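You operate a simulated robot arm through the tools that you are given. There is no shell and no other tool. Be economical: measure what you need, move in short steps, check, and stop when the job is done.

Carry out the task below with a simulated two-armed robot. There is one attempt and no reset: what you move stays moved.

JOB
Stand the orange and purple tubes on the peg board, carry it to the yellow bay and clamp it.
Fine: orange on the board's blue peg, purple on its yellow.

Only the result counts: the job must be done as asked and must still hold three seconds after the hand-in. Knocking over, shifting, dropping, spilling or breaking anything else fails it.

ROBOT AND FRAMES
Two 7-joint arms with two-finger grippers on one trunk, on a base that drives. Base frame: it is fixed to the floor where the robot stands at the start and does not move with it; the origin is under the middle of the robot, x ahead of it, y to its left, z up; the surface under the hand at the start is at about z = 800. Readings come in mm, degrees, newtons and seconds.
The left shoulder is at the start at [46, 175, 1203], the right one opposite. With the tool pointing down near the work surface each hand reaches from about 100 to 840 mm from the robot's upright axis, wherever it stands, measured 20 degrees to its own side. Places, roughly: blue board peg [400, -100, 800]; orange clamp [-1600, -2800, 800]; yellow bay [-1500, -2800, 700]; yellow board peg [400, -200, 800]. Payload 2.94 kg a hand.
Tool frame (each hand has its own): the origin (TCP) lies between the finger pads and is the grasp point; the fingertips stand 30 mm ahead of it; z points along the fingers, y is the line along which they close. The gripper opens to 138 mm. The gripper's body begins 109 mm behind the TCP.
Orientation is that of the tool frame in the base frame, as [roll, pitch, yaw] about the fixed x, y, z axes, in that order (R = Rz(yaw) Ry(pitch) Rx(roll)). With the fingers straight down and closing along the base's y, the tool's x points along the base's -x, its y along +y and its z along -z.

CONTROLS
- The arms move only by the tool send_rows. It takes "left_commands", "right_commands" or both (then of equal length, played together; a hand with none holds still); each is a list of rows, each an object of numbers (a shift or turn left out is 0, a gripper value left out holds the last): "dx", "dy", "dz": the shift along the tool's x, y, z in units of 30 mm (1.0 is 30 mm); "wx", "wy", "wz": the turn, a rotation vector about the tool's x, y, z in units of 5 degrees (1.0 is 5 degrees); "grip": the gripper command, from -1 (fully open) to 1 (shut), values between in proportion. In form: [{"dx": .., "dy": .., "dz": .., "wx": .., "wy": .., "wz": .., "grip": ..}, ...]. A call has 1 to 8 rows; each row shifts and turns the commanded pose from where the row before left it, along the tool's axes as they then stand. A call with a number of a shift or a turn outside -1 to 1 is refused whole. Rows are played at 5 a second. More than 50 mm and 8.6 degrees between two rows, or a gripper value outside its range, and nothing of the call is played. Where a pose cannot be reached the arm comes as near as it can. A force on the tool above 90 N (or 10 N above the force at the start of the call, whichever is more), or a blocked arm, ends the call early, and 0.2 s more pass. Each finger halts on what it meets, pressing with about 24 N; the grip force reading is that of the motor and also rises with nothing between the fingers. The clock runs only during rows and for 0.2 s after the last one: add rows that do not move to give the fingers time. It gives the time, the measured TCP pose, the force on the tool (base axes), the opening and the grip force at its end, in the units of the frame above (readings bear some noise), with the torque about the TCP (base axes, N m) and any sound that the robot's microphone picked up.
- Cameras (640 x 400 px; columns grow to the right, rows downward): "scene" is now at [94, -40.1, 1682.6]; the picture's right is [-0.58, -0.82, 0.00], its down [-0.67, 0.48, -0.56] and it looks along [0.46, -0.33, -0.83] (base axes); focal length 268 px, centre (320, 200). "left" rides on the left gripper at [71, -19, -146] in its tool frame; the picture's right is [0.26, 0.96, 0.00], its down [-0.85, 0.23, -0.48] and it looks along [-0.46, 0.12, 0.88] (tool axes); focal length 280 px, centre (320, 200). "right" rides on the right gripper at [71, 19, -146] in its tool frame; the picture's right is [-0.26, 0.96, 0.00], its down [-0.85, -0.23, -0.48] and it looks along [-0.46, -0.12, 0.88] (tool axes); focal length 280 px, centre (320, 200). There is no depth. A picture from a camera that has moved, and an enlarged one, comes with that camera's place and axes in the base frame and with its lens. The place of the scene camera against the robot may be out by one fixed shift of up to 18 mm in any direction.
- grab_frame(camera): a new picture of that camera. The clock stands still meanwhile.
- raise_lower(by): slides the trunk up (or, below 0, down) by that many mm; the arms and the scene camera ride with it, the base frame stays. It gives what a move gives, with no picture.
- drive_base(legs): drives the robot by 1 to 6 legs, each [ahead, turn to the left] in mm and degrees, along the robot's own axes; the way and the turn of a leg run together, so that a leg with both is an arc; at most 1500 mm and 180 degrees a leg. The arms and the cameras ride along, it lands a little off, and it stops where it bumps. It gives what a move gives.
- pan_tilt(pan, tilt): turns the head with the scene camera to pan (to the left, within 120 degrees either way) and tilt (down, from -29 to 69), counted from straight ahead of the robot. It gives what a move gives.
- enlarge(camera, box): a new picture of the part [left, top, right, bottom] of that camera's present view, enlarged. The clock stands still meanwhile.
- sign_off(): hands the job in; it is judged then, once.

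Go step by step. Nothing tells you exact positions but the pictures and the camera data: compare them with the known pose of the tool, close in by small moves and look again before you grip or let go. The budget is 120 turns and 100 pictures, counting those below and the enlarged ones. Unless the task says otherwise, let go and move clear before handing in, and close with one line.

The tools are called after "Request:" as name(argument=value, ...) on one line, values as JSON. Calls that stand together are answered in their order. send_rows: Moves the arms, as the interface text tells. Its arguments: {"type":"object","properties":{"left_commands":{"type":"array","items":{"type":"object","properties":{"dx":{"type":"number"},"dy":{"type":"number"},"dz":{"type":"number"},"wx":{"type":"number"},"wy":{"type":"number"},"wz":{"type":"number"},"grip":{"type":"number"}}}},"right_commands":{"type":"array","items":{"type":"object","properties":{"dx":{"type":"number"},"dy":{"type":"number"},"dz":{"type":"number"},"wx":{"type":"number"},"wy":{"type":"number"},"wz":{"type":"number"},"grip":{"type":"number"}}}}},"required":[]} The other tools are called the same way: raise_lower (by) slides the trunk up or down; drive_base (legs) drives the base; pan_tilt (pan, tilt) turns the head that bears the scene camera; grab_frame (camera) takes a picture; enlarge (camera, box) takes an enlarged picture of a part of a camera's view; sign_off () hands the job in.

At the start:

```text
clock: 0.0
left_tcp_pos: [510.2, 7.0, 1145.9]
left_tool_rot: [-179.9, 0.0, -179.9]
left_wrist_force: [0.3, 0.1, 0.3]
left_torque: [0.05, -0.02, -0.02]
left_gripper_width: 138.3
left_grip_force: 0.0
right_tcp_pos: [498.2, -491.0, 1152.3]
right_tool_rot: [-179.9, 0.0, 180.0]
right_wrist_force: [0.1, -0.3, 0.6]
right_torque: [-0.01, 0.04, 0.01]
right_gripper_width: 138.1
right_grip_force: 0.0
trunk travel left (down, up): [-375.0, 359.0]
robot x, y, heading: [-2.3, -3.4, 0.2]
head pan, tilt: [-35.3, 55.7]
```

scene: 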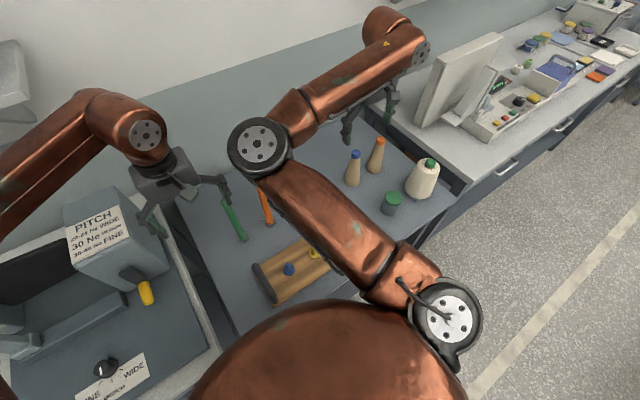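
right: 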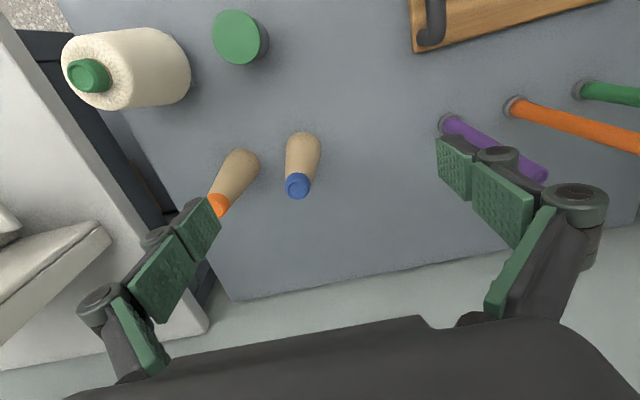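
left: 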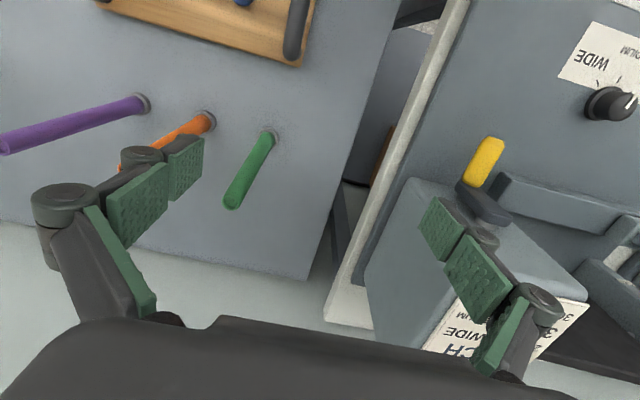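

I see the peg board with a blue and a yellow peg, the three tubes standing behind it, and a labelled machine to the left. I'll enlarge the views first to get details.

Request:
enlarge(camera="scene", box=[160, 120, 460, 310])

Request:
enlarge(camera="scene", box=[0, 180, 220, 400])

Request:
enlarge(camera="scene", box=[400, 0, 640, 150])

```text
2.11 times, centred on (310, 215) of scene
camera zoom: at [94.0, -40.1, 1682.6], right [-0.58, -0.82, 0.0], down [-0.67, 0.48, -0.56], along [0.46, -0.33, -0.83], focal length 564 px, centre (341, 168)
```

zoom: 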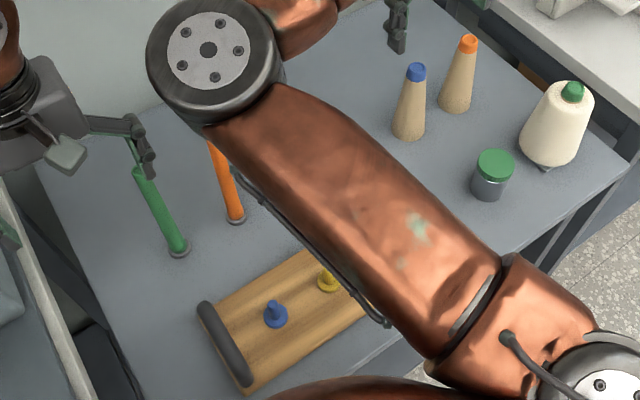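

```text
1.82 times, centred on (110, 290) of scene
camera zoom: at [94.0, -40.1, 1682.6], right [-0.58, -0.82, 0.0], down [-0.67, 0.48, -0.56], along [0.46, -0.33, -0.83], focal length 487 px, centre (702, 36)
```

zoom: 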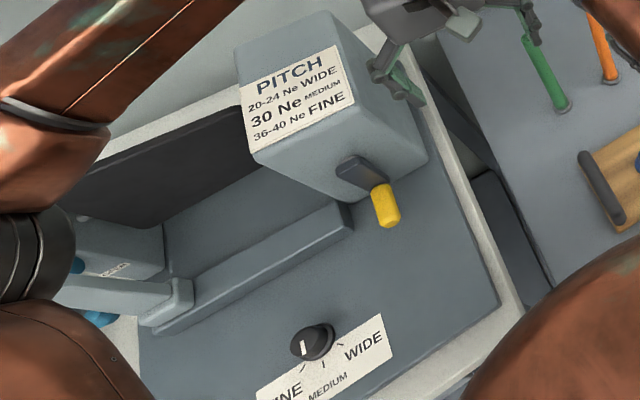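

```text
2.67 times, centred on (520, 75) of scene
camera zoom: at [94.0, -40.1, 1682.6], right [-0.58, -0.82, 0.0], down [-0.67, 0.48, -0.56], along [0.46, -0.33, -0.83], focal length 714 px, centre (-213, 533)
```

zoom: 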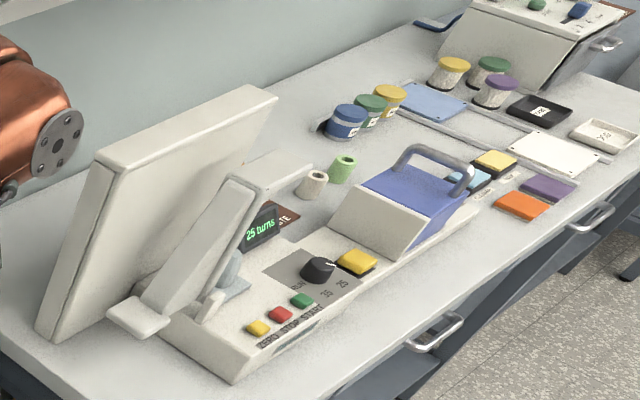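

The tubes stand in a row at about x=595, y=-285 (purple), -176 (orange), -67 (green). I'll look toward the yellow bay and at the board from the hand cameras.

Request:
pan_tilt(pan=-118, tilt=20)

Request:
grab_frame(camera="scene")

Request:
enlarge(camera="left", box=[0, 0, 340, 220])

```text
clock: 1.6
left_tcp_pos: [510.4, 7.4, 1145.6]
left_tool_rot: [179.9, 0.0, -179.9]
left_wrist_force: [-0.2, 0.2, -0.5]
left_torque: [0.01, -0.02, 0.01]
left_gripper_width: 138.2
left_grip_force: 0.0
right_tcp_pos: [497.4, -490.5, 1154.0]
right_tool_rot: [-179.9, 0.0, -179.9]
right_wrist_force: [0.2, 0.6, 0.3]
right_torque: [-0.01, 0.02, 0.02]
right_gripper_width: 138.2
right_grip_force: 0.0
trunk travel left (down, up): [-375.0, 359.0]
robot x, y, heading: [4.2, 2.3, 0.1]
head pan, tilt: [-118.0, 20.0]
```

```text
93 pictures are left
camera scene: at [-7.8, -81.2, 1735.6], right [-0.88, 0.47, 0.0], down [0.16, 0.3, -0.94], along [-0.44, -0.83, -0.34], focal length 268 px, centre (320, 200)
```

scene: 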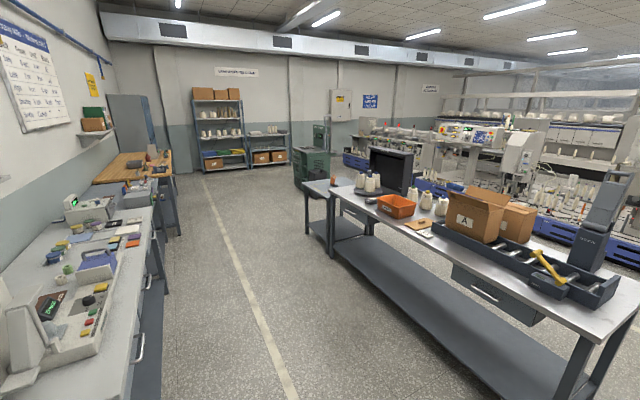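

```text
1.82 times, centred on (170, 110) of left
camera zoom: at [439.1, -12.7, 1292.6], right [-0.26, 0.96, 0.0], down [0.85, 0.23, 0.48], along [0.46, 0.12, -0.88], focal length 510 px, centre (593, 364)
```

zoom: 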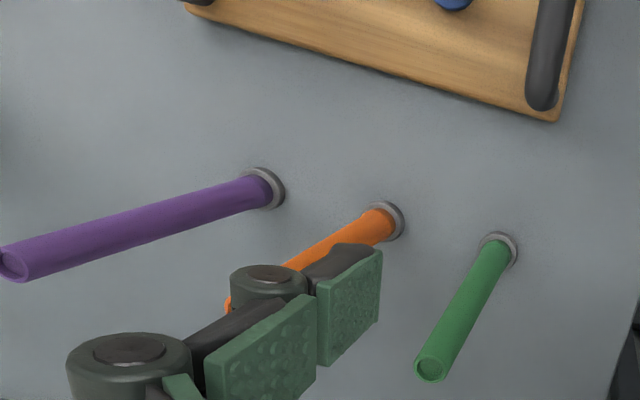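

Request:
enlarge(camera="scene", box=[270, 110, 430, 250])

Request:
enlarge(camera="scene", box=[100, 80, 330, 220])

```text
2.86 times, centred on (350, 180) of scene
camera zoom: at [-7.8, -81.2, 1735.6], right [-0.88, 0.47, 0.0], down [0.16, 0.3, -0.94], along [-0.44, -0.83, -0.34], focal length 765 px, centre (234, 257)
```

zoom: 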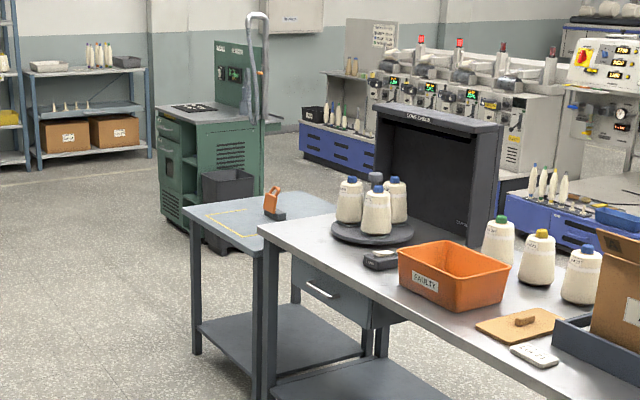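

```text
2.78 times, centred on (215, 150) of scene
camera zoom: at [-7.8, -81.2, 1735.6], right [-0.88, 0.47, 0.0], down [0.16, 0.3, -0.94], along [-0.44, -0.83, -0.34], focal length 745 px, centre (612, 339)
```

zoom: 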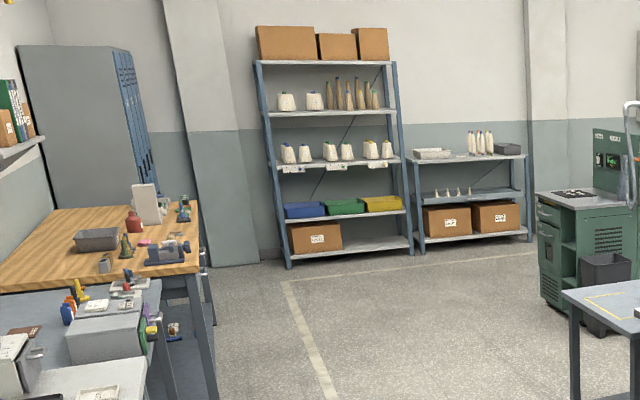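

The yellow bay is a yellow outline with an orange toggle clamp on the small blue table. Now I'll bring the right hand in front of the purple tube and move the left hand up and aside.

Request:
send_rows(right_commands=[{"dy": 0.98, "grip": 0.1}, {"dy": 0.98}, {"dy": 0.98}, {"dy": 0.98}, {"dy": 0.98}, {"dy": 0.98}, {"dy": 0.98}, {}], left_commands=[{"dz": -1}, {"dz": -1}, {"dz": -1}, {"dz": -1}, {"dz": -1, "dy": 0.5}, {"dy": 1}, {"dy": 1}, {}])

Request:
grab_frame(camera="right")

Request:
pan_tilt(pan=-15, tilt=58)

Request:
grab_frame(camera="scene")

```text
clock: 3.4
left_tcp_pos: [510.9, 79.8, 1295.5]
left_tool_rot: [179.9, -0.1, -180.0]
left_wrist_force: [0.1, -0.5, -0.6]
left_torque: [0.09, 0.03, 0.02]
left_gripper_width: 138.1
left_grip_force: 0.1
right_tcp_pos: [499.7, -285.8, 1152.4]
right_tool_rot: [-180.0, -0.1, -180.0]
right_wrist_force: [0.1, -0.4, -0.2]
right_torque: [0.06, -0.01, -0.01]
right_gripper_width: 62.1
right_grip_force: 0.2
trunk travel left (down, up): [-375.0, 359.0]
robot x, y, heading: [-2.1, 0.3, -0.2]
head pan, tilt: [-118.0, 20.0]
```

```text
89 pictures are left
camera right: at [428.6, -266.7, 1298.4], right [0.26, 0.97, 0.0], down [0.85, -0.23, 0.47], along [0.46, -0.12, -0.88], focal length 280 px, centre (320, 200)
```

right: 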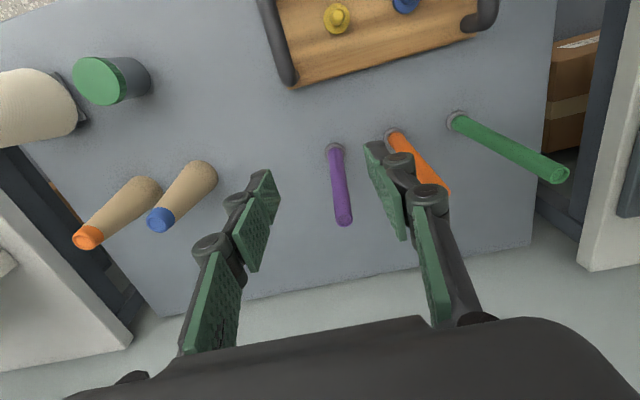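

```text
clock: 5.2
left_tcp_pos: [510.0, 81.9, 1295.4]
left_tool_rot: [-180.0, 0.0, -180.0]
left_wrist_force: [-0.8, 0.5, -0.4]
left_torque: [0.0, 0.03, -0.01]
left_gripper_width: 138.1
left_grip_force: 0.2
right_tcp_pos: [498.7, -283.8, 1153.3]
right_tool_rot: [-179.9, 0.0, -179.9]
right_wrist_force: [-0.4, -0.7, 0.4]
right_torque: [0.02, 0.03, -0.02]
right_gripper_width: 62.0
right_grip_force: 0.0
trunk travel left (down, up): [-375.0, 359.0]
robot x, y, heading: [1.7, 0.1, -0.1]
head pan, tilt: [-15.0, 58.0]
```

```text
88 pictures are left
camera scene: at [102.3, -16.5, 1679.9], right [-0.26, -0.97, 0.0], down [-0.82, 0.22, -0.53], along [0.51, -0.14, -0.85], focal length 268 px, centre (320, 200)
```

scene: 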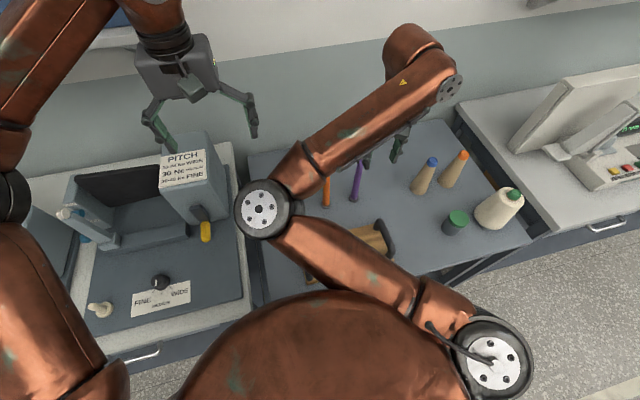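

The purple tube stands at about (595,-282), top near z=1037. I'll move above it and check alignment.

Request:
send_rows(right_commands=[{"dx": -0.8}, {"dx": -0.8}, {"dx": -0.8}, {"dx": -0.8, "dz": 0.5}, {"dz": 0.9}, {}])

Request:
grab_frame(camera="right")

```text
clock: 6.6
left_tcp_pos: [509.4, 82.0, 1295.2]
left_tool_rot: [-179.9, 0.0, -180.0]
left_wrist_force: [0.0, -0.1, -0.4]
left_torque: [0.02, 0.02, -0.05]
left_gripper_width: 138.0
left_grip_force: 0.0
right_tcp_pos: [594.4, -285.7, 1111.2]
right_tool_rot: [-179.9, -0.1, -179.9]
right_wrist_force: [-0.2, -0.5, -0.7]
right_torque: [0.02, -0.04, -0.01]
right_gripper_width: 62.1
right_grip_force: 0.0
trunk travel left (down, up): [-375.0, 359.0]
robot x, y, heading: [0.6, 0.2, -0.1]
head pan, tilt: [-15.0, 58.0]
```

```text
87 pictures are left
camera right: at [524.0, -265.9, 1257.5], right [0.26, 0.97, 0.0], down [0.85, -0.23, 0.48], along [0.46, -0.13, -0.88], focal length 280 px, centre (320, 200)
```

right: 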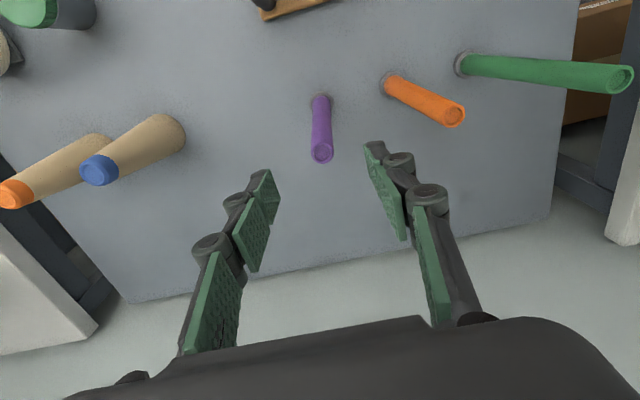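

Request:
send_rows(right_commands=[{"dz": 0.9}, {"dz": 0.9}, {"dz": 0.9}, {"dz": 0.9}, {"dz": 0.9}, {}])

Request:
grab_frame(camera="right")

```text
clock: 8.0
left_tcp_pos: [509.8, 82.6, 1295.2]
left_tool_rot: [180.0, 0.1, -180.0]
left_wrist_force: [0.3, 0.2, 0.1]
left_torque: [-0.01, -0.01, 0.0]
left_gripper_width: 137.9
left_grip_force: 0.0
right_tcp_pos: [595.0, -285.8, 975.7]
right_tool_rot: [-179.9, 0.1, 180.0]
right_wrist_force: [0.1, 1.0, 0.4]
right_torque: [0.0, -0.02, 0.02]
right_gripper_width: 62.2
right_grip_force: 0.1
trunk travel left (down, up): [-375.0, 359.0]
robot x, y, heading: [4.2, 1.0, -0.1]
head pan, tilt: [-15.0, 58.0]
```

```text
86 pictures are left
camera right: at [524.3, -265.9, 1121.1], right [0.26, 0.97, 0.0], down [0.85, -0.23, 0.48], along [0.46, -0.13, -0.88], focal length 280 px, centre (320, 200)
```

right: 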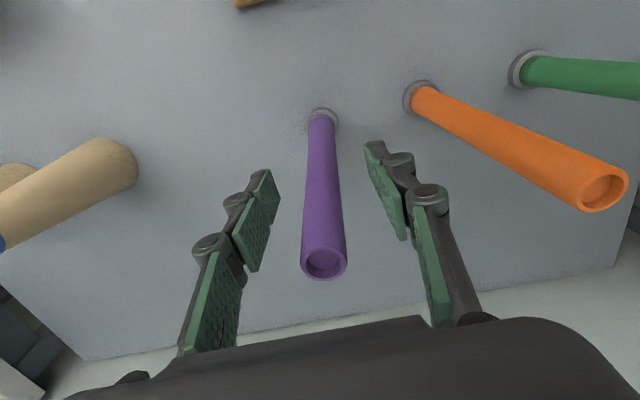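

Request:
send_rows(right_commands=[{"grip": 1}, {}, {}, {}, {}, {}])

Request:
send_rows(right_commands=[{"dz": -0.5}, {"dz": -0.5}, {}, {}])

Request:
grab_frame(camera="right")

```text
clock: 9.4
left_tcp_pos: [509.9, 81.8, 1295.7]
left_tool_rot: [-180.0, -0.1, -179.9]
left_wrist_force: [-0.5, -0.2, -0.4]
left_torque: [-0.04, -0.02, 0.03]
left_gripper_width: 138.1
left_grip_force: 0.1
right_tcp_pos: [594.9, -284.1, 974.4]
right_tool_rot: [-180.0, 0.0, -179.9]
right_wrist_force: [-0.1, 0.5, 1.0]
right_torque: [0.01, -0.01, 0.01]
right_gripper_width: 20.6
right_grip_force: 24.2
trunk travel left (down, up): [-375.0, 359.0]
robot x, y, heading: [-0.5, 4.9, -0.0]
head pan, tilt: [-15.0, 58.0]
```

```text
clock: 10.4
left_tcp_pos: [509.5, 80.8, 1296.8]
left_tool_rot: [-179.9, 0.0, -180.0]
left_wrist_force: [-0.3, -0.2, 0.6]
left_torque: [-0.04, 0.03, 0.01]
left_gripper_width: 137.9
left_grip_force: 0.1
right_tcp_pos: [593.3, -286.0, 1005.4]
right_tool_rot: [-180.0, 0.0, -179.9]
right_wrist_force: [-0.6, -0.9, 0.2]
right_torque: [0.01, 0.0, 0.04]
right_gripper_width: 20.9
right_grip_force: 23.3
trunk travel left (down, up): [-375.0, 359.0]
robot x, y, heading: [-0.6, -0.7, -0.1]
head pan, tilt: [-15.0, 58.0]
```

```text
85 pictures are left
camera right: at [523.8, -266.8, 1151.2], right [0.26, 0.97, 0.0], down [0.85, -0.23, 0.48], along [0.46, -0.13, -0.88], focal length 280 px, centre (320, 200)
```

right: 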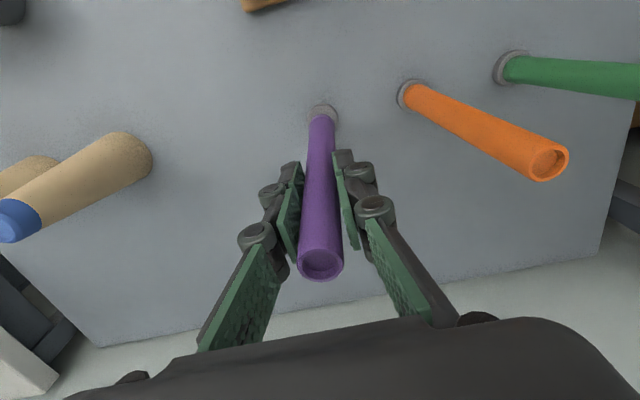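

The purple tube came free. I'll lift it clear, carry it near the yellow peg, and pull the left hand back so that its camera sees the board.

Request:
send_rows(right_commands=[{"dz": -0.9}, {"dz": -0.9}, {"dz": -0.9}, {"dz": -0.9}, {"dx": 0.9, "dy": 0.2}, {"dx": 0.9, "dy": 0.2}, {"dx": 0.9, "dy": 0.2}, {}], left_commands=[{"dx": 0.8}, {"dx": 0.8}, {"dx": 0.8}, {"dx": 0.8}, {"dx": 0.8}, {}, {}, {}])

Request:
grab_frame(camera="right")

Request:
grab_frame(camera="left")

```text
clock: 11.8
left_tcp_pos: [380.4, 74.3, 1313.5]
left_tool_rot: [-176.9, 0.6, 178.7]
left_wrist_force: [-4.2, -2.5, 11.1]
left_torque: [-0.77, -0.02, -0.24]
left_gripper_width: 139.0
left_grip_force: 0.0
right_tcp_pos: [537.3, -285.2, 1100.7]
right_tool_rot: [-178.8, -1.4, 178.7]
right_wrist_force: [-0.2, -0.6, -0.5]
right_torque: [0.04, -0.04, 0.0]
right_gripper_width: 20.9
right_grip_force: 24.1
right hand out of reach, approached as far as the arm can: row 6
trunk travel left (down, up): [-375.0, 359.0]
robot x, y, heading: [0.5, 0.5, -0.1]
head pan, tilt: [-15.0, 58.0]
stopped in row 7 (left hand): the force on the tool passed its limit at 131 N (the readings are from after the stop); the commanded pose is now the measured one
```

```text
84 pictures are left
camera right: at [470.7, -262.5, 1248.9], right [0.28, 0.96, -0.03], down [0.86, -0.24, 0.46], along [0.43, -0.15, -0.89], focal length 280 px, centre (320, 200)
```

right: 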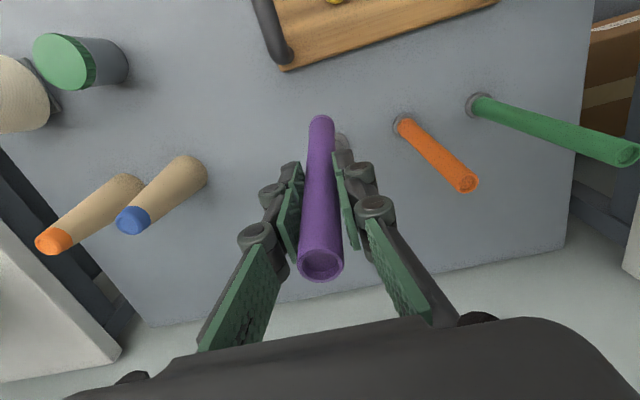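

```text
83 pictures are left
camera left: at [307.7, 63.2, 1460.5], right [-0.24, 0.97, -0.05], down [0.85, 0.24, 0.47], along [0.47, 0.07, -0.88], focal length 280 px, centre (320, 200)
```

left: 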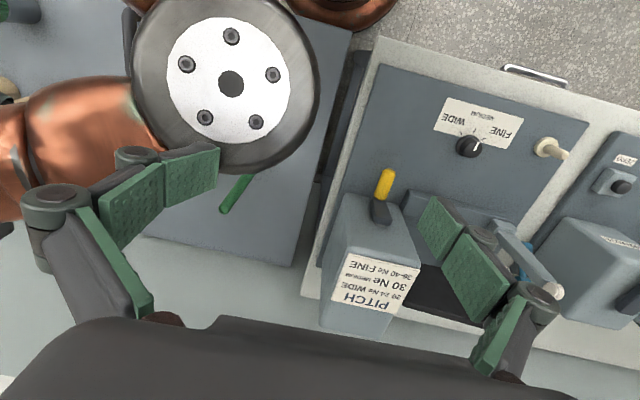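

The left fingers touched the right elbow. I'll move the left hand up and outward, away from it.

Request:
send_rows(left_commands=[{"dy": 1}, {"dy": 1}, {"dy": 1}, {"dy": 1}, {"dy": 1}, {"dy": 1}, {}, {}])

Request:
send_rows(right_commands=[{"dx": 0.5, "dy": 0.1}, {"dx": 0.5, "dy": 0.2}, {}])

Request:
grab_frame(camera="scene")

```text
clock: 13.6
left_tcp_pos: [385.5, 255.2, 1302.6]
left_tool_rot: [-177.3, 0.5, 178.9]
left_wrist_force: [-0.2, 0.1, 0.1]
left_torque: [-0.04, 0.01, 0.02]
left_gripper_width: 137.8
left_grip_force: 0.0
right_tcp_pos: [538.1, -284.7, 1101.4]
right_tool_rot: [-178.8, -1.4, 178.7]
right_wrist_force: [0.2, -0.2, 0.0]
right_torque: [-0.02, 0.01, 0.01]
right_gripper_width: 20.8
right_grip_force: 23.8
trunk travel left (down, up): [-375.0, 359.0]
robot x, y, heading: [2.5, -2.2, -0.1]
head pan, tilt: [-15.0, 58.0]
```

```text
clock: 14.4
left_tcp_pos: [386.8, 253.5, 1302.3]
left_tool_rot: [-177.2, 0.5, 178.9]
left_wrist_force: [-0.6, -0.5, -0.5]
left_torque: [-0.02, 0.01, -0.01]
left_gripper_width: 137.9
left_grip_force: 0.1
right_tcp_pos: [509.1, -276.5, 1101.4]
right_tool_rot: [-178.8, -1.5, 178.7]
right_wrist_force: [-0.6, -0.3, 0.0]
right_torque: [0.04, 0.02, -0.01]
right_gripper_width: 20.5
right_grip_force: 23.6
trunk travel left (down, up): [-375.0, 359.0]
robot x, y, heading: [3.5, 0.5, -0.0]
head pan, tilt: [-15.0, 58.0]
```

```text
82 pictures are left
camera scene: at [102.7, -16.6, 1679.8], right [-0.26, -0.97, 0.0], down [-0.82, 0.22, -0.53], along [0.51, -0.14, -0.85], focal length 268 px, centre (320, 200)
```

scene: 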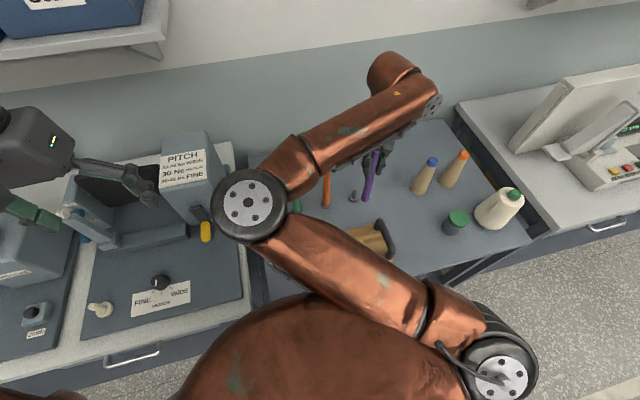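

Request:
send_rows(right_commands=[{"wx": -0.24, "wy": -0.3, "wz": -0.26}, {"dx": 0.8, "dy": 0.3}, {"dx": 0.8, "dy": 0.3}, {"dx": 0.8, "dy": 0.3}, {"dx": 0.6, "dy": 0.3}, {}], left_commands=[{"wx": -0.5, "wy": 0.1, "wz": -0.2}, {}, {}, {}, {}, {}])

Request:
grab_frame(camera="right")

```text
clock: 15.8
left_tcp_pos: [387.3, 253.3, 1302.8]
left_tool_rot: [-179.7, 0.0, 179.8]
left_wrist_force: [-0.4, -0.4, -0.4]
left_torque: [-0.01, 0.02, 0.0]
left_gripper_width: 138.3
left_grip_force: 0.0
right_tcp_pos: [420.0, -237.9, 1101.5]
right_tool_rot: [179.9, 0.0, 180.0]
right_wrist_force: [0.2, -0.4, -0.5]
right_torque: [0.0, 0.02, -0.01]
right_gripper_width: 20.9
right_grip_force: 24.0
trunk travel left (down, up): [-375.0, 359.0]
robot x, y, heading: [-3.3, 1.1, 0.3]
head pan, tilt: [-15.0, 58.0]
```

```text
81 pictures are left
camera right: at [349.0, -219.9, 1247.2], right [0.26, 0.96, 0.0], down [0.85, -0.23, 0.48], along [0.46, -0.12, -0.88], focal length 280 px, centre (320, 200)
```

right: 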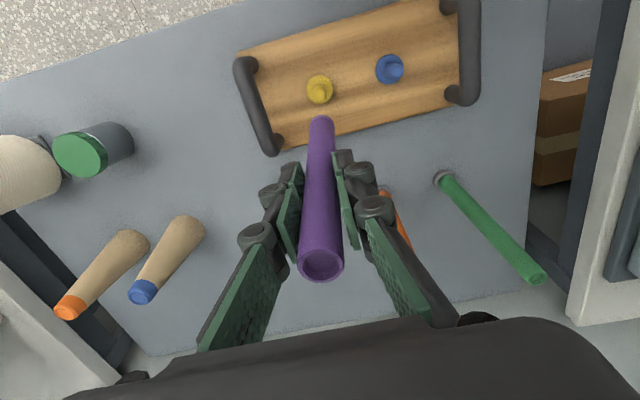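

Request:
enlarge(camera="right", box=[220, 0, 500, 175])

```text
2.29 times, centred on (360, 88) of right
camera zoom: at [349.0, -219.9, 1247.2], right [0.26, 0.96, 0.0], down [0.85, -0.23, 0.48], along [0.46, -0.12, -0.88], focal length 641 px, centre (229, 457)
```

zoom: 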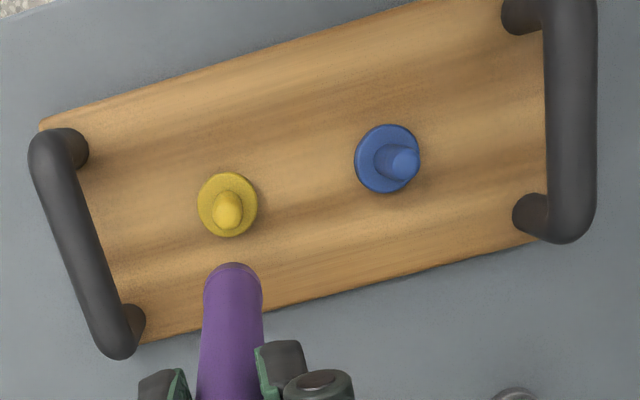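

The pegs are at about yellow (398,-232) and blue (398,-134), tips at z≈861. I'll centre the purple tube over the yellow peg and lower partway.

Request:
send_rows(right_commands=[{"dx": 0.75, "dy": 0.2}, {"dz": 0.8}, {"dz": 0.7}, {}])

Request:
enlarge(camera="right", box=[220, 50, 500, 225])

```text
clock: 16.8
left_tcp_pos: [386.5, 253.7, 1302.4]
left_tool_rot: [-179.7, -0.1, 179.8]
left_wrist_force: [1.0, -0.6, 0.3]
left_torque: [0.03, 0.03, 0.0]
left_gripper_width: 138.1
left_grip_force: 0.0
right_tcp_pos: [397.3, -235.2, 1055.4]
right_tool_rot: [180.0, -0.1, -180.0]
right_wrist_force: [1.1, -0.5, -0.5]
right_torque: [-0.02, 0.0, 0.01]
right_gripper_width: 20.8
right_grip_force: 23.4
trunk travel left (down, up): [-375.0, 359.0]
robot x, y, heading: [0.9, 2.0, 0.1]
head pan, tilt: [-15.0, 58.0]
```

```text
2.29 times, centred on (360, 138) of right
camera zoom: at [326.4, -215.1, 1201.4], right [0.26, 0.97, 0.0], down [0.85, -0.23, 0.48], along [0.46, -0.12, -0.88], focal length 641 px, centre (229, 343)
```

zoom: 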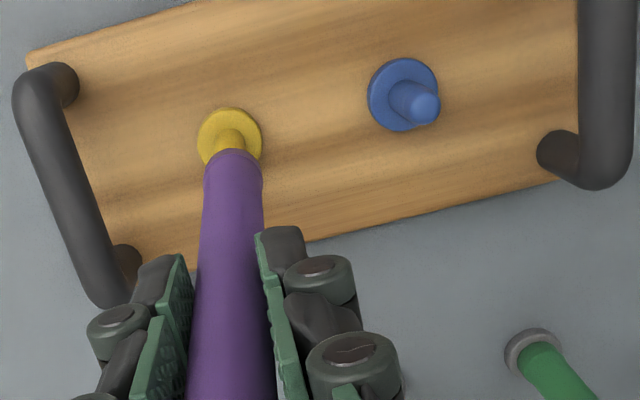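

Request:
send_rows(right_commands=[{"dz": 0.5, "dy": 0.05}, {"dz": 0.5}, {}])

Request:
enlarge(camera="right", box=[220, 50, 500, 225])

```text
clock: 17.6
left_tcp_pos: [386.6, 254.2, 1303.7]
left_tool_rot: [-179.6, 0.0, 179.8]
left_wrist_force: [0.3, 0.4, -0.4]
left_torque: [0.03, 0.03, 0.01]
left_gripper_width: 138.3
left_grip_force: 0.1
right_tcp_pos: [404.1, -236.6, 1030.7]
right_tool_rot: [180.0, 0.1, -179.9]
right_wrist_force: [2.8, 0.2, 18.7]
right_torque: [0.1, -0.24, -0.03]
right_gripper_width: 21.2
right_grip_force: 23.7
right hand out of reach, approached as far as the arm can: row 2
trunk travel left (down, up): [-375.0, 359.0]
robot x, y, heading: [-0.4, -0.3, 0.1]
head pan, tilt: [-15.0, 58.0]
```

```text
2.29 times, centred on (360, 138) of right
camera zoom: at [332.5, -217.5, 1175.9], right [0.26, 0.97, 0.0], down [0.85, -0.23, 0.48], along [0.46, -0.12, -0.88], focal length 641 px, centre (229, 343)
```

zoom: 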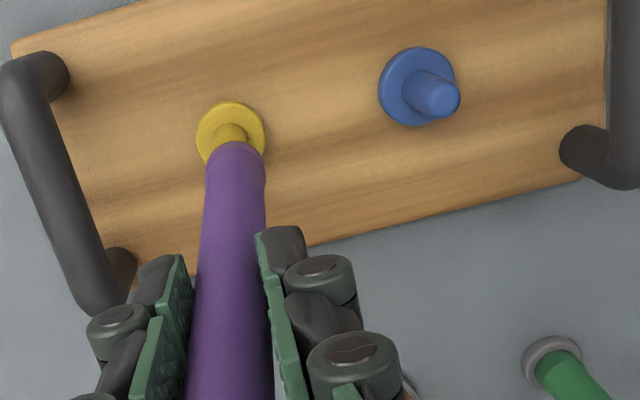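

The arm reaches an awkward limit this close, so the tube touched down about 9 mm off. I'll raise it and back the base up about 130 mm to get a better arm posture.

Request:
send_rows(right_commands=[{"dz": -0.8}, {"dz": -0.8}, {"dz": -0.5}, {}])

Request:
drive_base(legs=[[-130, 0]])

Request:
send_rows(right_commands=[{"dx": -0.9}, {"dx": -0.9}, {"dx": -0.9}, {"dx": -0.9}, {"dx": -0.4}, {}])

Request:
grab_frame(camera="right")

Request:
grab_frame(camera="scene")

```text
clock: 18.6
left_tcp_pos: [386.3, 254.4, 1304.0]
left_tool_rot: [-179.8, -0.1, 179.8]
left_wrist_force: [0.3, -0.3, -0.1]
left_torque: [0.04, 0.02, 0.0]
left_gripper_width: 137.8
left_grip_force: 0.1
right_tcp_pos: [402.7, -237.5, 1092.3]
right_tool_rot: [-179.9, 0.0, -180.0]
right_wrist_force: [-0.8, -0.5, -0.6]
right_torque: [0.02, 0.0, -0.01]
right_gripper_width: 21.1
right_grip_force: 24.2
trunk travel left (down, up): [-375.0, 359.0]
robot x, y, heading: [-0.7, 0.9, -0.1]
head pan, tilt: [-15.0, 58.0]
```

```text
clock: 19.9
left_tcp_pos: [255.5, 253.0, 1303.6]
left_tool_rot: [-179.8, 0.0, 179.6]
left_wrist_force: [-0.3, 0.4, 0.9]
left_torque: [0.02, -0.05, 0.01]
left_gripper_width: 138.0
left_grip_force: 0.1
right_tcp_pos: [271.3, -237.2, 1092.8]
right_tool_rot: [180.0, 0.1, 179.9]
right_wrist_force: [-1.5, -1.0, 0.0]
right_torque: [-0.01, -0.05, 0.01]
right_gripper_width: 20.8
right_grip_force: 23.9
trunk travel left (down, up): [-375.0, 359.0]
robot x, y, heading: [-130.8, 1.2, -0.0]
head pan, tilt: [-15.0, 58.0]
```

```text
clock: 21.3
left_tcp_pos: [257.1, 252.8, 1302.8]
left_tool_rot: [-179.7, 0.1, 179.7]
left_wrist_force: [-0.5, -0.3, -0.5]
left_torque: [0.02, 0.04, 0.01]
left_gripper_width: 138.3
left_grip_force: 0.0
right_tcp_pos: [392.1, -237.5, 1093.0]
right_tool_rot: [179.9, 0.0, 179.9]
right_wrist_force: [0.1, 1.0, -1.1]
right_torque: [0.02, -0.02, -0.02]
right_gripper_width: 20.9
right_grip_force: 23.9
trunk travel left (down, up): [-375.0, 359.0]
robot x, y, heading: [-131.0, -1.2, -0.2]
head pan, tilt: [-15.0, 58.0]
```

```text
77 pictures are left
camera right: at [321.0, -219.0, 1238.6], right [0.26, 0.96, 0.0], down [0.85, -0.23, 0.48], along [0.46, -0.12, -0.88], focal length 280 px, centre (320, 200)
```

right: 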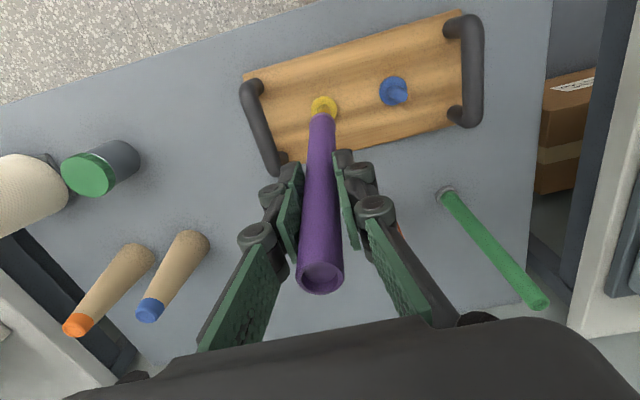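

```text
76 pictures are left
camera scene: at [-28.1, -16.2, 1679.9], right [-0.26, -0.97, 0.0], down [-0.82, 0.22, -0.53], along [0.51, -0.14, -0.85], focal length 268 px, centre (320, 200)
```

scene: 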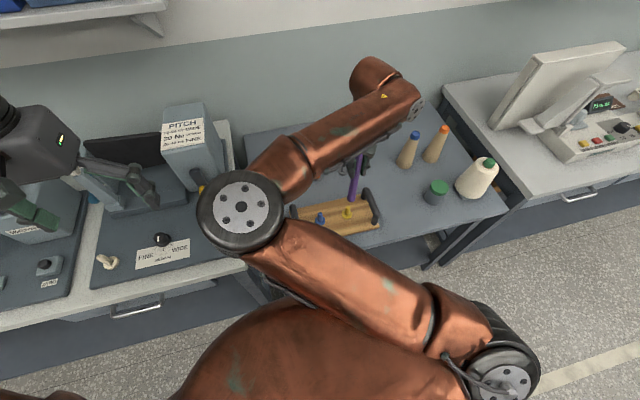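

Request:
enlarge(camera="right", box=[240, 60, 440, 185])

Request:
enlarge(camera="scene", box=[280, 130, 420, 250])

```text
3.20 times, centred on (340, 122) of right
camera zoom: at [321.0, -219.0, 1238.6], right [0.26, 0.96, 0.0], down [0.85, -0.23, 0.48], along [0.46, -0.12, -0.88], focal length 897 px, centre (256, 448)
```

zoom: 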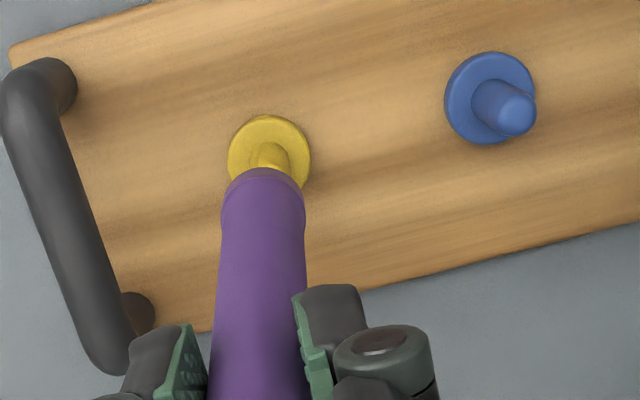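

```text
3.33 times, centred on (350, 190) of scene
camera zoom: at [-28.1, -16.2, 1679.9], right [-0.26, -0.97, 0.0], down [-0.82, 0.22, -0.53], along [0.51, -0.14, -0.85], focal length 892 px, centre (220, 233)
```

zoom: 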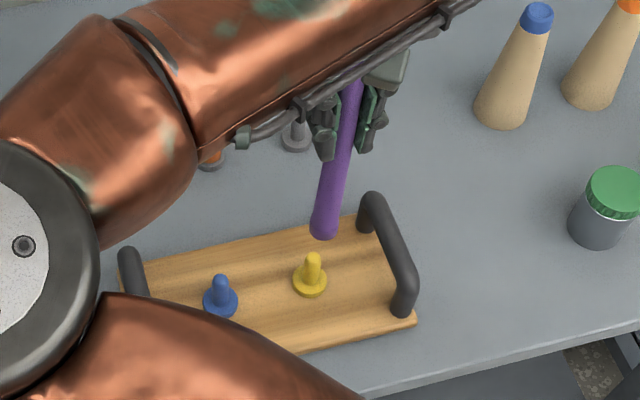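

Request:
send_rows(right_commands=[{"dx": -0.06, "dy": 0.14}, {"dz": 0.7}, {"dz": 0.7}, {"dz": 0.4}, {}])

Request:
enlarge(camera="right", box=[240, 60, 440, 185])

Request:
enlarge(camera="scene", box=[280, 130, 420, 250])

```text
clock: 22.5
left_tcp_pos: [257.7, 253.7, 1303.9]
left_tool_rot: [-179.7, 0.0, 179.7]
left_wrist_force: [0.1, -0.4, 0.0]
left_torque: [0.01, 0.02, -0.03]
left_gripper_width: 138.1
left_grip_force: 0.0
right_tcp_pos: [393.4, -233.3, 1037.9]
right_tool_rot: [179.9, 0.0, 179.9]
right_wrist_force: [0.2, -0.6, -0.3]
right_torque: [-0.02, -0.03, -0.01]
right_gripper_width: 20.8
right_grip_force: 23.8
trunk travel left (down, up): [-375.0, 359.0]
robot x, y, heading: [-132.3, 0.4, -0.1]
head pan, tilt: [-15.0, 58.0]
```

```text
3.20 times, centred on (340, 122) of right
camera zoom: at [322.9, -213.8, 1183.7], right [0.26, 0.96, 0.0], down [0.85, -0.23, 0.48], along [0.46, -0.12, -0.88], focal length 897 px, centre (256, 448)
```

zoom: 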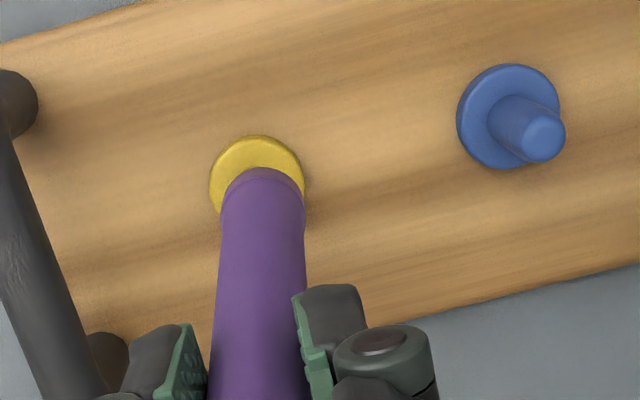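

```text
3.33 times, centred on (350, 190) of scene
camera zoom: at [-28.1, -16.1, 1679.9], right [-0.26, -0.97, 0.0], down [-0.82, 0.22, -0.53], along [0.51, -0.14, -0.85], focal length 892 px, centre (220, 233)
```

zoom: 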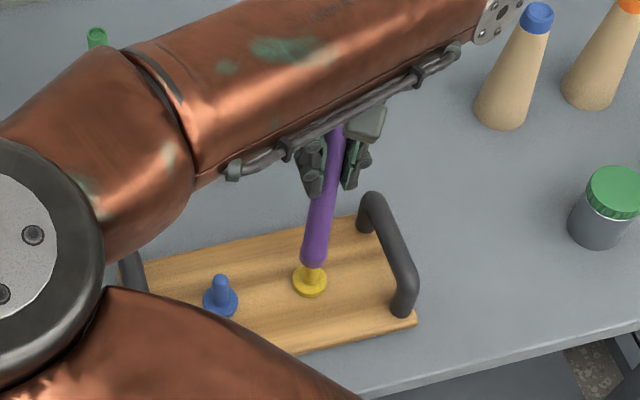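

Request:
send_rows(right_commands=[{"dx": -0.04, "dz": 0.35}, {"dz": 0.35}, {"dz": 0.3}, {}])

Request:
enlarge(camera="scene", box=[280, 130, 420, 250])

```text
clock: 23.5
left_tcp_pos: [256.9, 253.7, 1303.1]
left_tool_rot: [-179.7, -0.1, 179.7]
left_wrist_force: [-0.7, 0.3, -0.1]
left_torque: [-0.03, -0.04, 0.01]
left_gripper_width: 138.1
left_grip_force: 0.0
right_tcp_pos: [393.2, -233.1, 1004.8]
right_tool_rot: [180.0, -0.2, 180.0]
right_wrist_force: [0.7, -0.5, -0.5]
right_torque: [-0.02, -0.2, 0.01]
right_gripper_width: 21.4
right_grip_force: 23.7
trunk travel left (down, up): [-375.0, 359.0]
robot x, y, heading: [-128.5, 2.9, 0.0]
head pan, tilt: [-15.0, 58.0]
```

```text
3.33 times, centred on (350, 190) of scene
camera zoom: at [-28.2, -15.9, 1679.7], right [-0.26, -0.97, 0.0], down [-0.82, 0.22, -0.53], along [0.51, -0.14, -0.85], focal length 892 px, centre (220, 233)
```

zoom: 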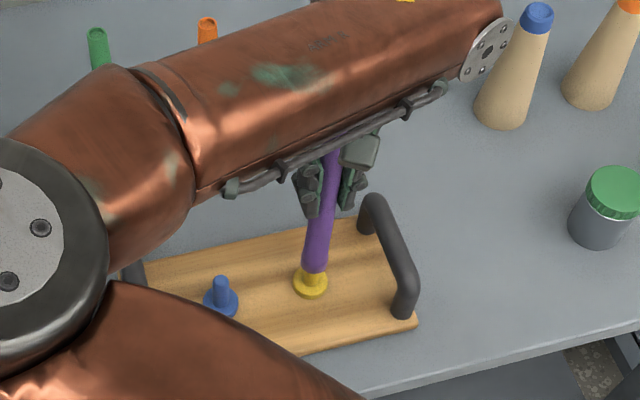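

Request:
send_rows(right_commands=[{"dx": -0.08}, {"dz": 0.25}, {"dz": 0.25}, {"dz": 0.15}, {}])

Request:
enlarge(camera="scene", box=[280, 130, 420, 250])

```text
clock: 24.7
left_tcp_pos: [256.6, 254.1, 1302.6]
left_tool_rot: [-179.7, 0.1, 179.7]
left_wrist_force: [-0.1, 0.5, 0.0]
left_torque: [-0.04, 0.0, 0.0]
left_gripper_width: 138.0
left_grip_force: 0.0
right_tcp_pos: [396.4, -232.5, 987.0]
right_tool_rot: [179.9, 0.1, 179.9]
right_wrist_force: [-2.0, 0.3, -0.2]
right_torque: [-0.05, 0.31, -0.01]
right_gripper_width: 21.2
right_grip_force: 23.9
trunk travel left (down, up): [-375.0, 359.0]
robot x, y, heading: [-128.8, -1.1, -0.1]
head pan, tilt: [-15.0, 58.0]
```

```text
3.33 times, centred on (350, 190) of scene
camera zoom: at [-28.3, -16.2, 1679.9], right [-0.26, -0.97, 0.0], down [-0.82, 0.22, -0.53], along [0.51, -0.14, -0.85], focal length 892 px, centre (220, 233)
```

zoom: 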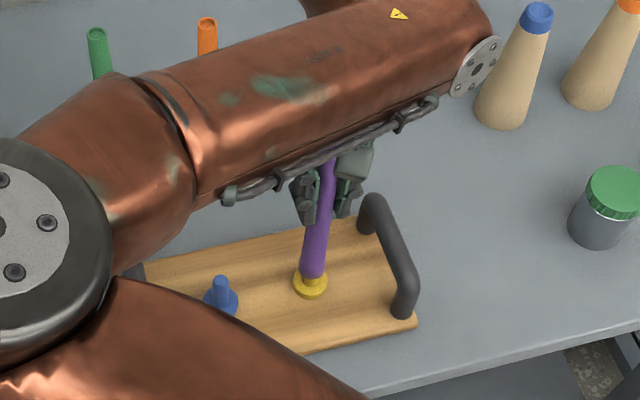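

Request:
send_rows(right_commands=[{"dx": 0.05}, {"dz": 0.2}, {"dz": 0.2}, {}])

Request:
enlarge(camera="scene", box=[280, 130, 420, 250])

```text
clock: 25.7
left_tcp_pos: [256.4, 253.4, 1303.6]
left_tool_rot: [-179.7, 0.0, 179.7]
left_wrist_force: [-0.1, 0.2, 0.4]
left_torque: [0.06, -0.01, 0.03]
left_gripper_width: 138.2
left_grip_force: 0.1
right_tcp_pos: [395.9, -233.5, 975.3]
right_tool_rot: [180.0, 0.1, 179.9]
right_wrist_force: [1.0, 1.1, 0.6]
right_torque: [0.03, -0.04, 0.02]
right_gripper_width: 21.6
right_grip_force: 24.1
trunk travel left (down, up): [-375.0, 359.0]
robot x, y, heading: [-133.5, -0.9, -0.2]
head pan, tilt: [-15.0, 58.0]
```

```text
3.33 times, centred on (350, 190) of scene
camera zoom: at [-28.0, -16.1, 1679.9], right [-0.26, -0.97, 0.0], down [-0.82, 0.22, -0.53], along [0.51, -0.14, -0.85], focal length 892 px, centre (220, 233)
```

zoom: 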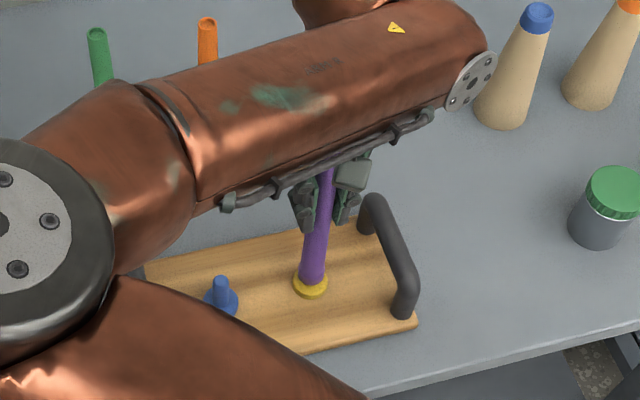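

Request:
send_rows(right_commands=[{"dz": 0.12}, {"dz": 0.12}, {}])

```text
clock: 26.5
left_tcp_pos: [257.6, 253.3, 1302.4]
left_tool_rot: [-179.7, 0.1, 179.8]
left_wrist_force: [0.0, 0.0, 0.5]
left_torque: [0.02, -0.01, 0.01]
left_gripper_width: 138.0
left_grip_force: 0.1
right_tcp_pos: [395.6, -233.6, 968.4]
right_tool_rot: [179.9, 0.0, 179.9]
right_wrist_force: [0.2, -0.2, -0.9]
right_torque: [0.0, 0.02, 0.0]
right_gripper_width: 21.5
right_grip_force: 24.5
trunk travel left (down, up): [-375.0, 359.0]
robot x, y, heading: [-128.8, -1.7, 0.0]
head pan, tilt: [-15.0, 58.0]
```

Request:
enlarge(camera="right", box=[220, 60, 460, 300])

Request:
enlarge(camera="scene", box=[320, 170, 390, 230])

```text
1.67 times, centred on (340, 180) of right
camera zoom: at [324.6, -214.2, 1114.8], right [0.26, 0.96, 0.0], down [0.85, -0.23, 0.48], along [0.46, -0.12, -0.88], focal length 467 px, centre (287, 233)
```

zoom: 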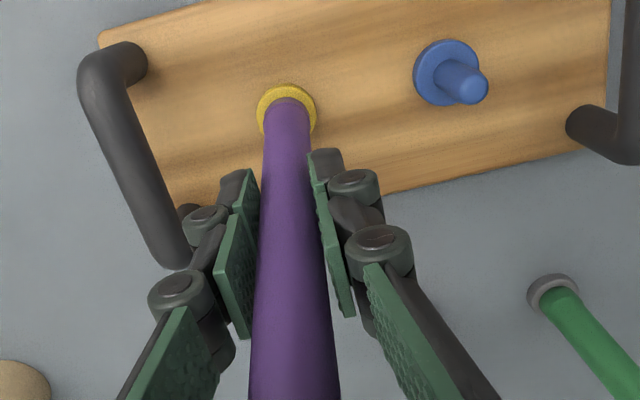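

```text
6.67 times, centred on (355, 200) of scene
camera zoom: at [-28.0, -16.2, 1679.9], right [-0.26, -0.97, 0.0], down [-0.82, 0.22, -0.53], along [0.51, -0.14, -0.85], focal length 1785 px, centre (87, 200)
```

zoom: 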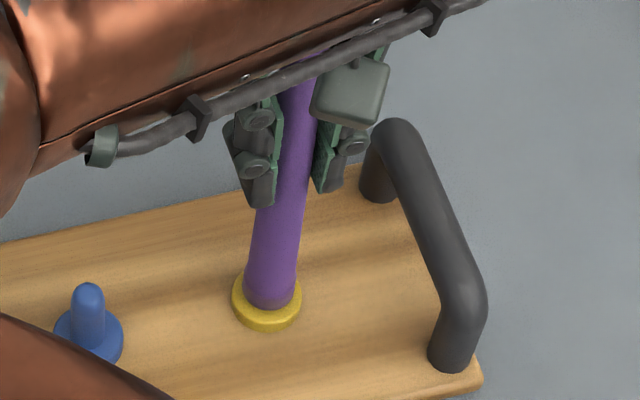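

The purple tube is seated on the yellow peg's flange. I'll release it and rise.

Request:
send_rows(right_commands=[{"grip": 0.1}, {}, {}, {}, {}])

Request:
send_rows(right_commands=[{"dz": -0.5}, {"dz": -0.9}, {"dz": -0.9}, {"dz": -0.9}, {"dz": -0.9}, {"dz": -0.4}, {}])

Request:
enlarge(camera="scene", box=[260, 100, 440, 250])

```text
clock: 27.7
left_tcp_pos: [257.6, 254.4, 1302.6]
left_tool_rot: [-179.7, 0.0, 179.7]
left_wrist_force: [0.1, 0.3, -0.6]
left_torque: [0.03, -0.01, 0.03]
left_gripper_width: 138.0
left_grip_force: 0.0
right_tcp_pos: [395.2, -234.2, 969.0]
right_tool_rot: [179.9, 0.0, 179.9]
right_wrist_force: [-0.5, -0.6, 0.4]
right_torque: [0.0, 0.01, 0.04]
right_gripper_width: 62.1
right_grip_force: 0.0
trunk travel left (down, up): [-375.0, 359.0]
robot x, y, heading: [-128.6, -2.6, 0.2]
head pan, tilt: [-15.0, 58.0]
```

```text
clock: 29.3
left_tcp_pos: [256.9, 253.8, 1303.7]
left_tool_rot: [-179.7, 0.0, 179.7]
left_wrist_force: [-0.6, -0.2, -0.2]
left_torque: [0.01, 0.0, -0.01]
left_gripper_width: 137.8
left_grip_force: 0.0
right_tcp_pos: [395.4, -234.8, 1103.6]
right_tool_rot: [179.9, 0.0, 179.8]
right_wrist_force: [-0.2, -0.2, -0.4]
right_torque: [0.0, -0.02, -0.01]
right_gripper_width: 62.3
right_grip_force: 0.0
trunk travel left (down, up): [-375.0, 359.0]
robot x, y, heading: [-131.5, 1.9, -0.0]
head pan, tilt: [-15.0, 58.0]
```

```text
2.67 times, centred on (350, 175) of scene
camera zoom: at [-27.9, -16.2, 1679.8], right [-0.26, -0.97, 0.0], down [-0.82, 0.22, -0.53], along [0.51, -0.14, -0.85], focal length 714 px, centre (240, 267)
```

zoom: 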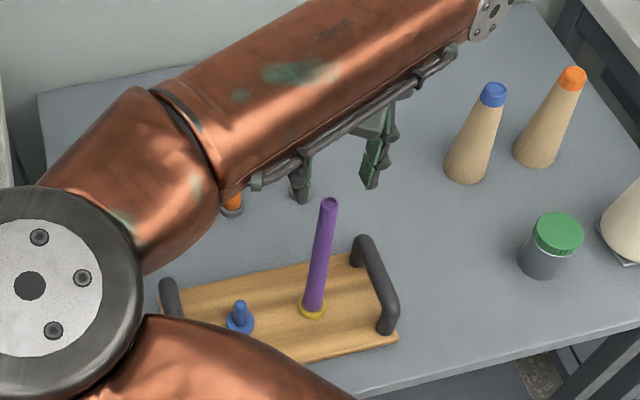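

Request:
send_rows(right_commands=[{"dx": -0.95, "dy": 0.28}, {"dx": -0.95, "dy": 0.28}, {"dx": -0.95, "dy": 0.28}, {"dx": -0.95, "dy": 0.28}, {"dx": -0.95, "dy": 0.28}, {"dx": -0.95, "dy": 0.28}, {"dx": -0.97, "dy": 0.28}, {}])

Request:
grab_frame(camera="right")

```text
clock: 31.1
left_tcp_pos: [256.7, 254.5, 1302.6]
left_tool_rot: [-179.5, 0.0, 179.7]
left_wrist_force: [-0.1, -0.2, 0.8]
left_torque: [-0.02, 0.0, -0.04]
left_gripper_width: 138.1
left_grip_force: 0.1
right_tcp_pos: [595.7, -171.4, 1102.9]
right_tool_rot: [-180.0, 0.1, 179.9]
right_wrist_force: [-0.2, 0.7, 0.1]
right_torque: [-0.01, -0.01, -0.02]
right_gripper_width: 62.1
right_grip_force: 0.1
trunk travel left (down, up): [-375.0, 359.0]
robot x, y, heading: [-125.5, 2.9, -0.2]
head pan, tilt: [-15.0, 58.0]
```

```text
65 pictures are left
camera right: at [524.5, -153.7, 1249.6], right [0.26, 0.96, 0.0], down [0.85, -0.23, 0.48], along [0.46, -0.13, -0.88], focal length 280 px, centre (320, 200)
```

right: 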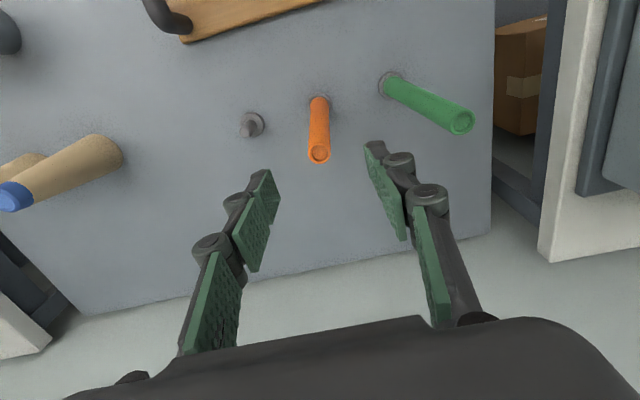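

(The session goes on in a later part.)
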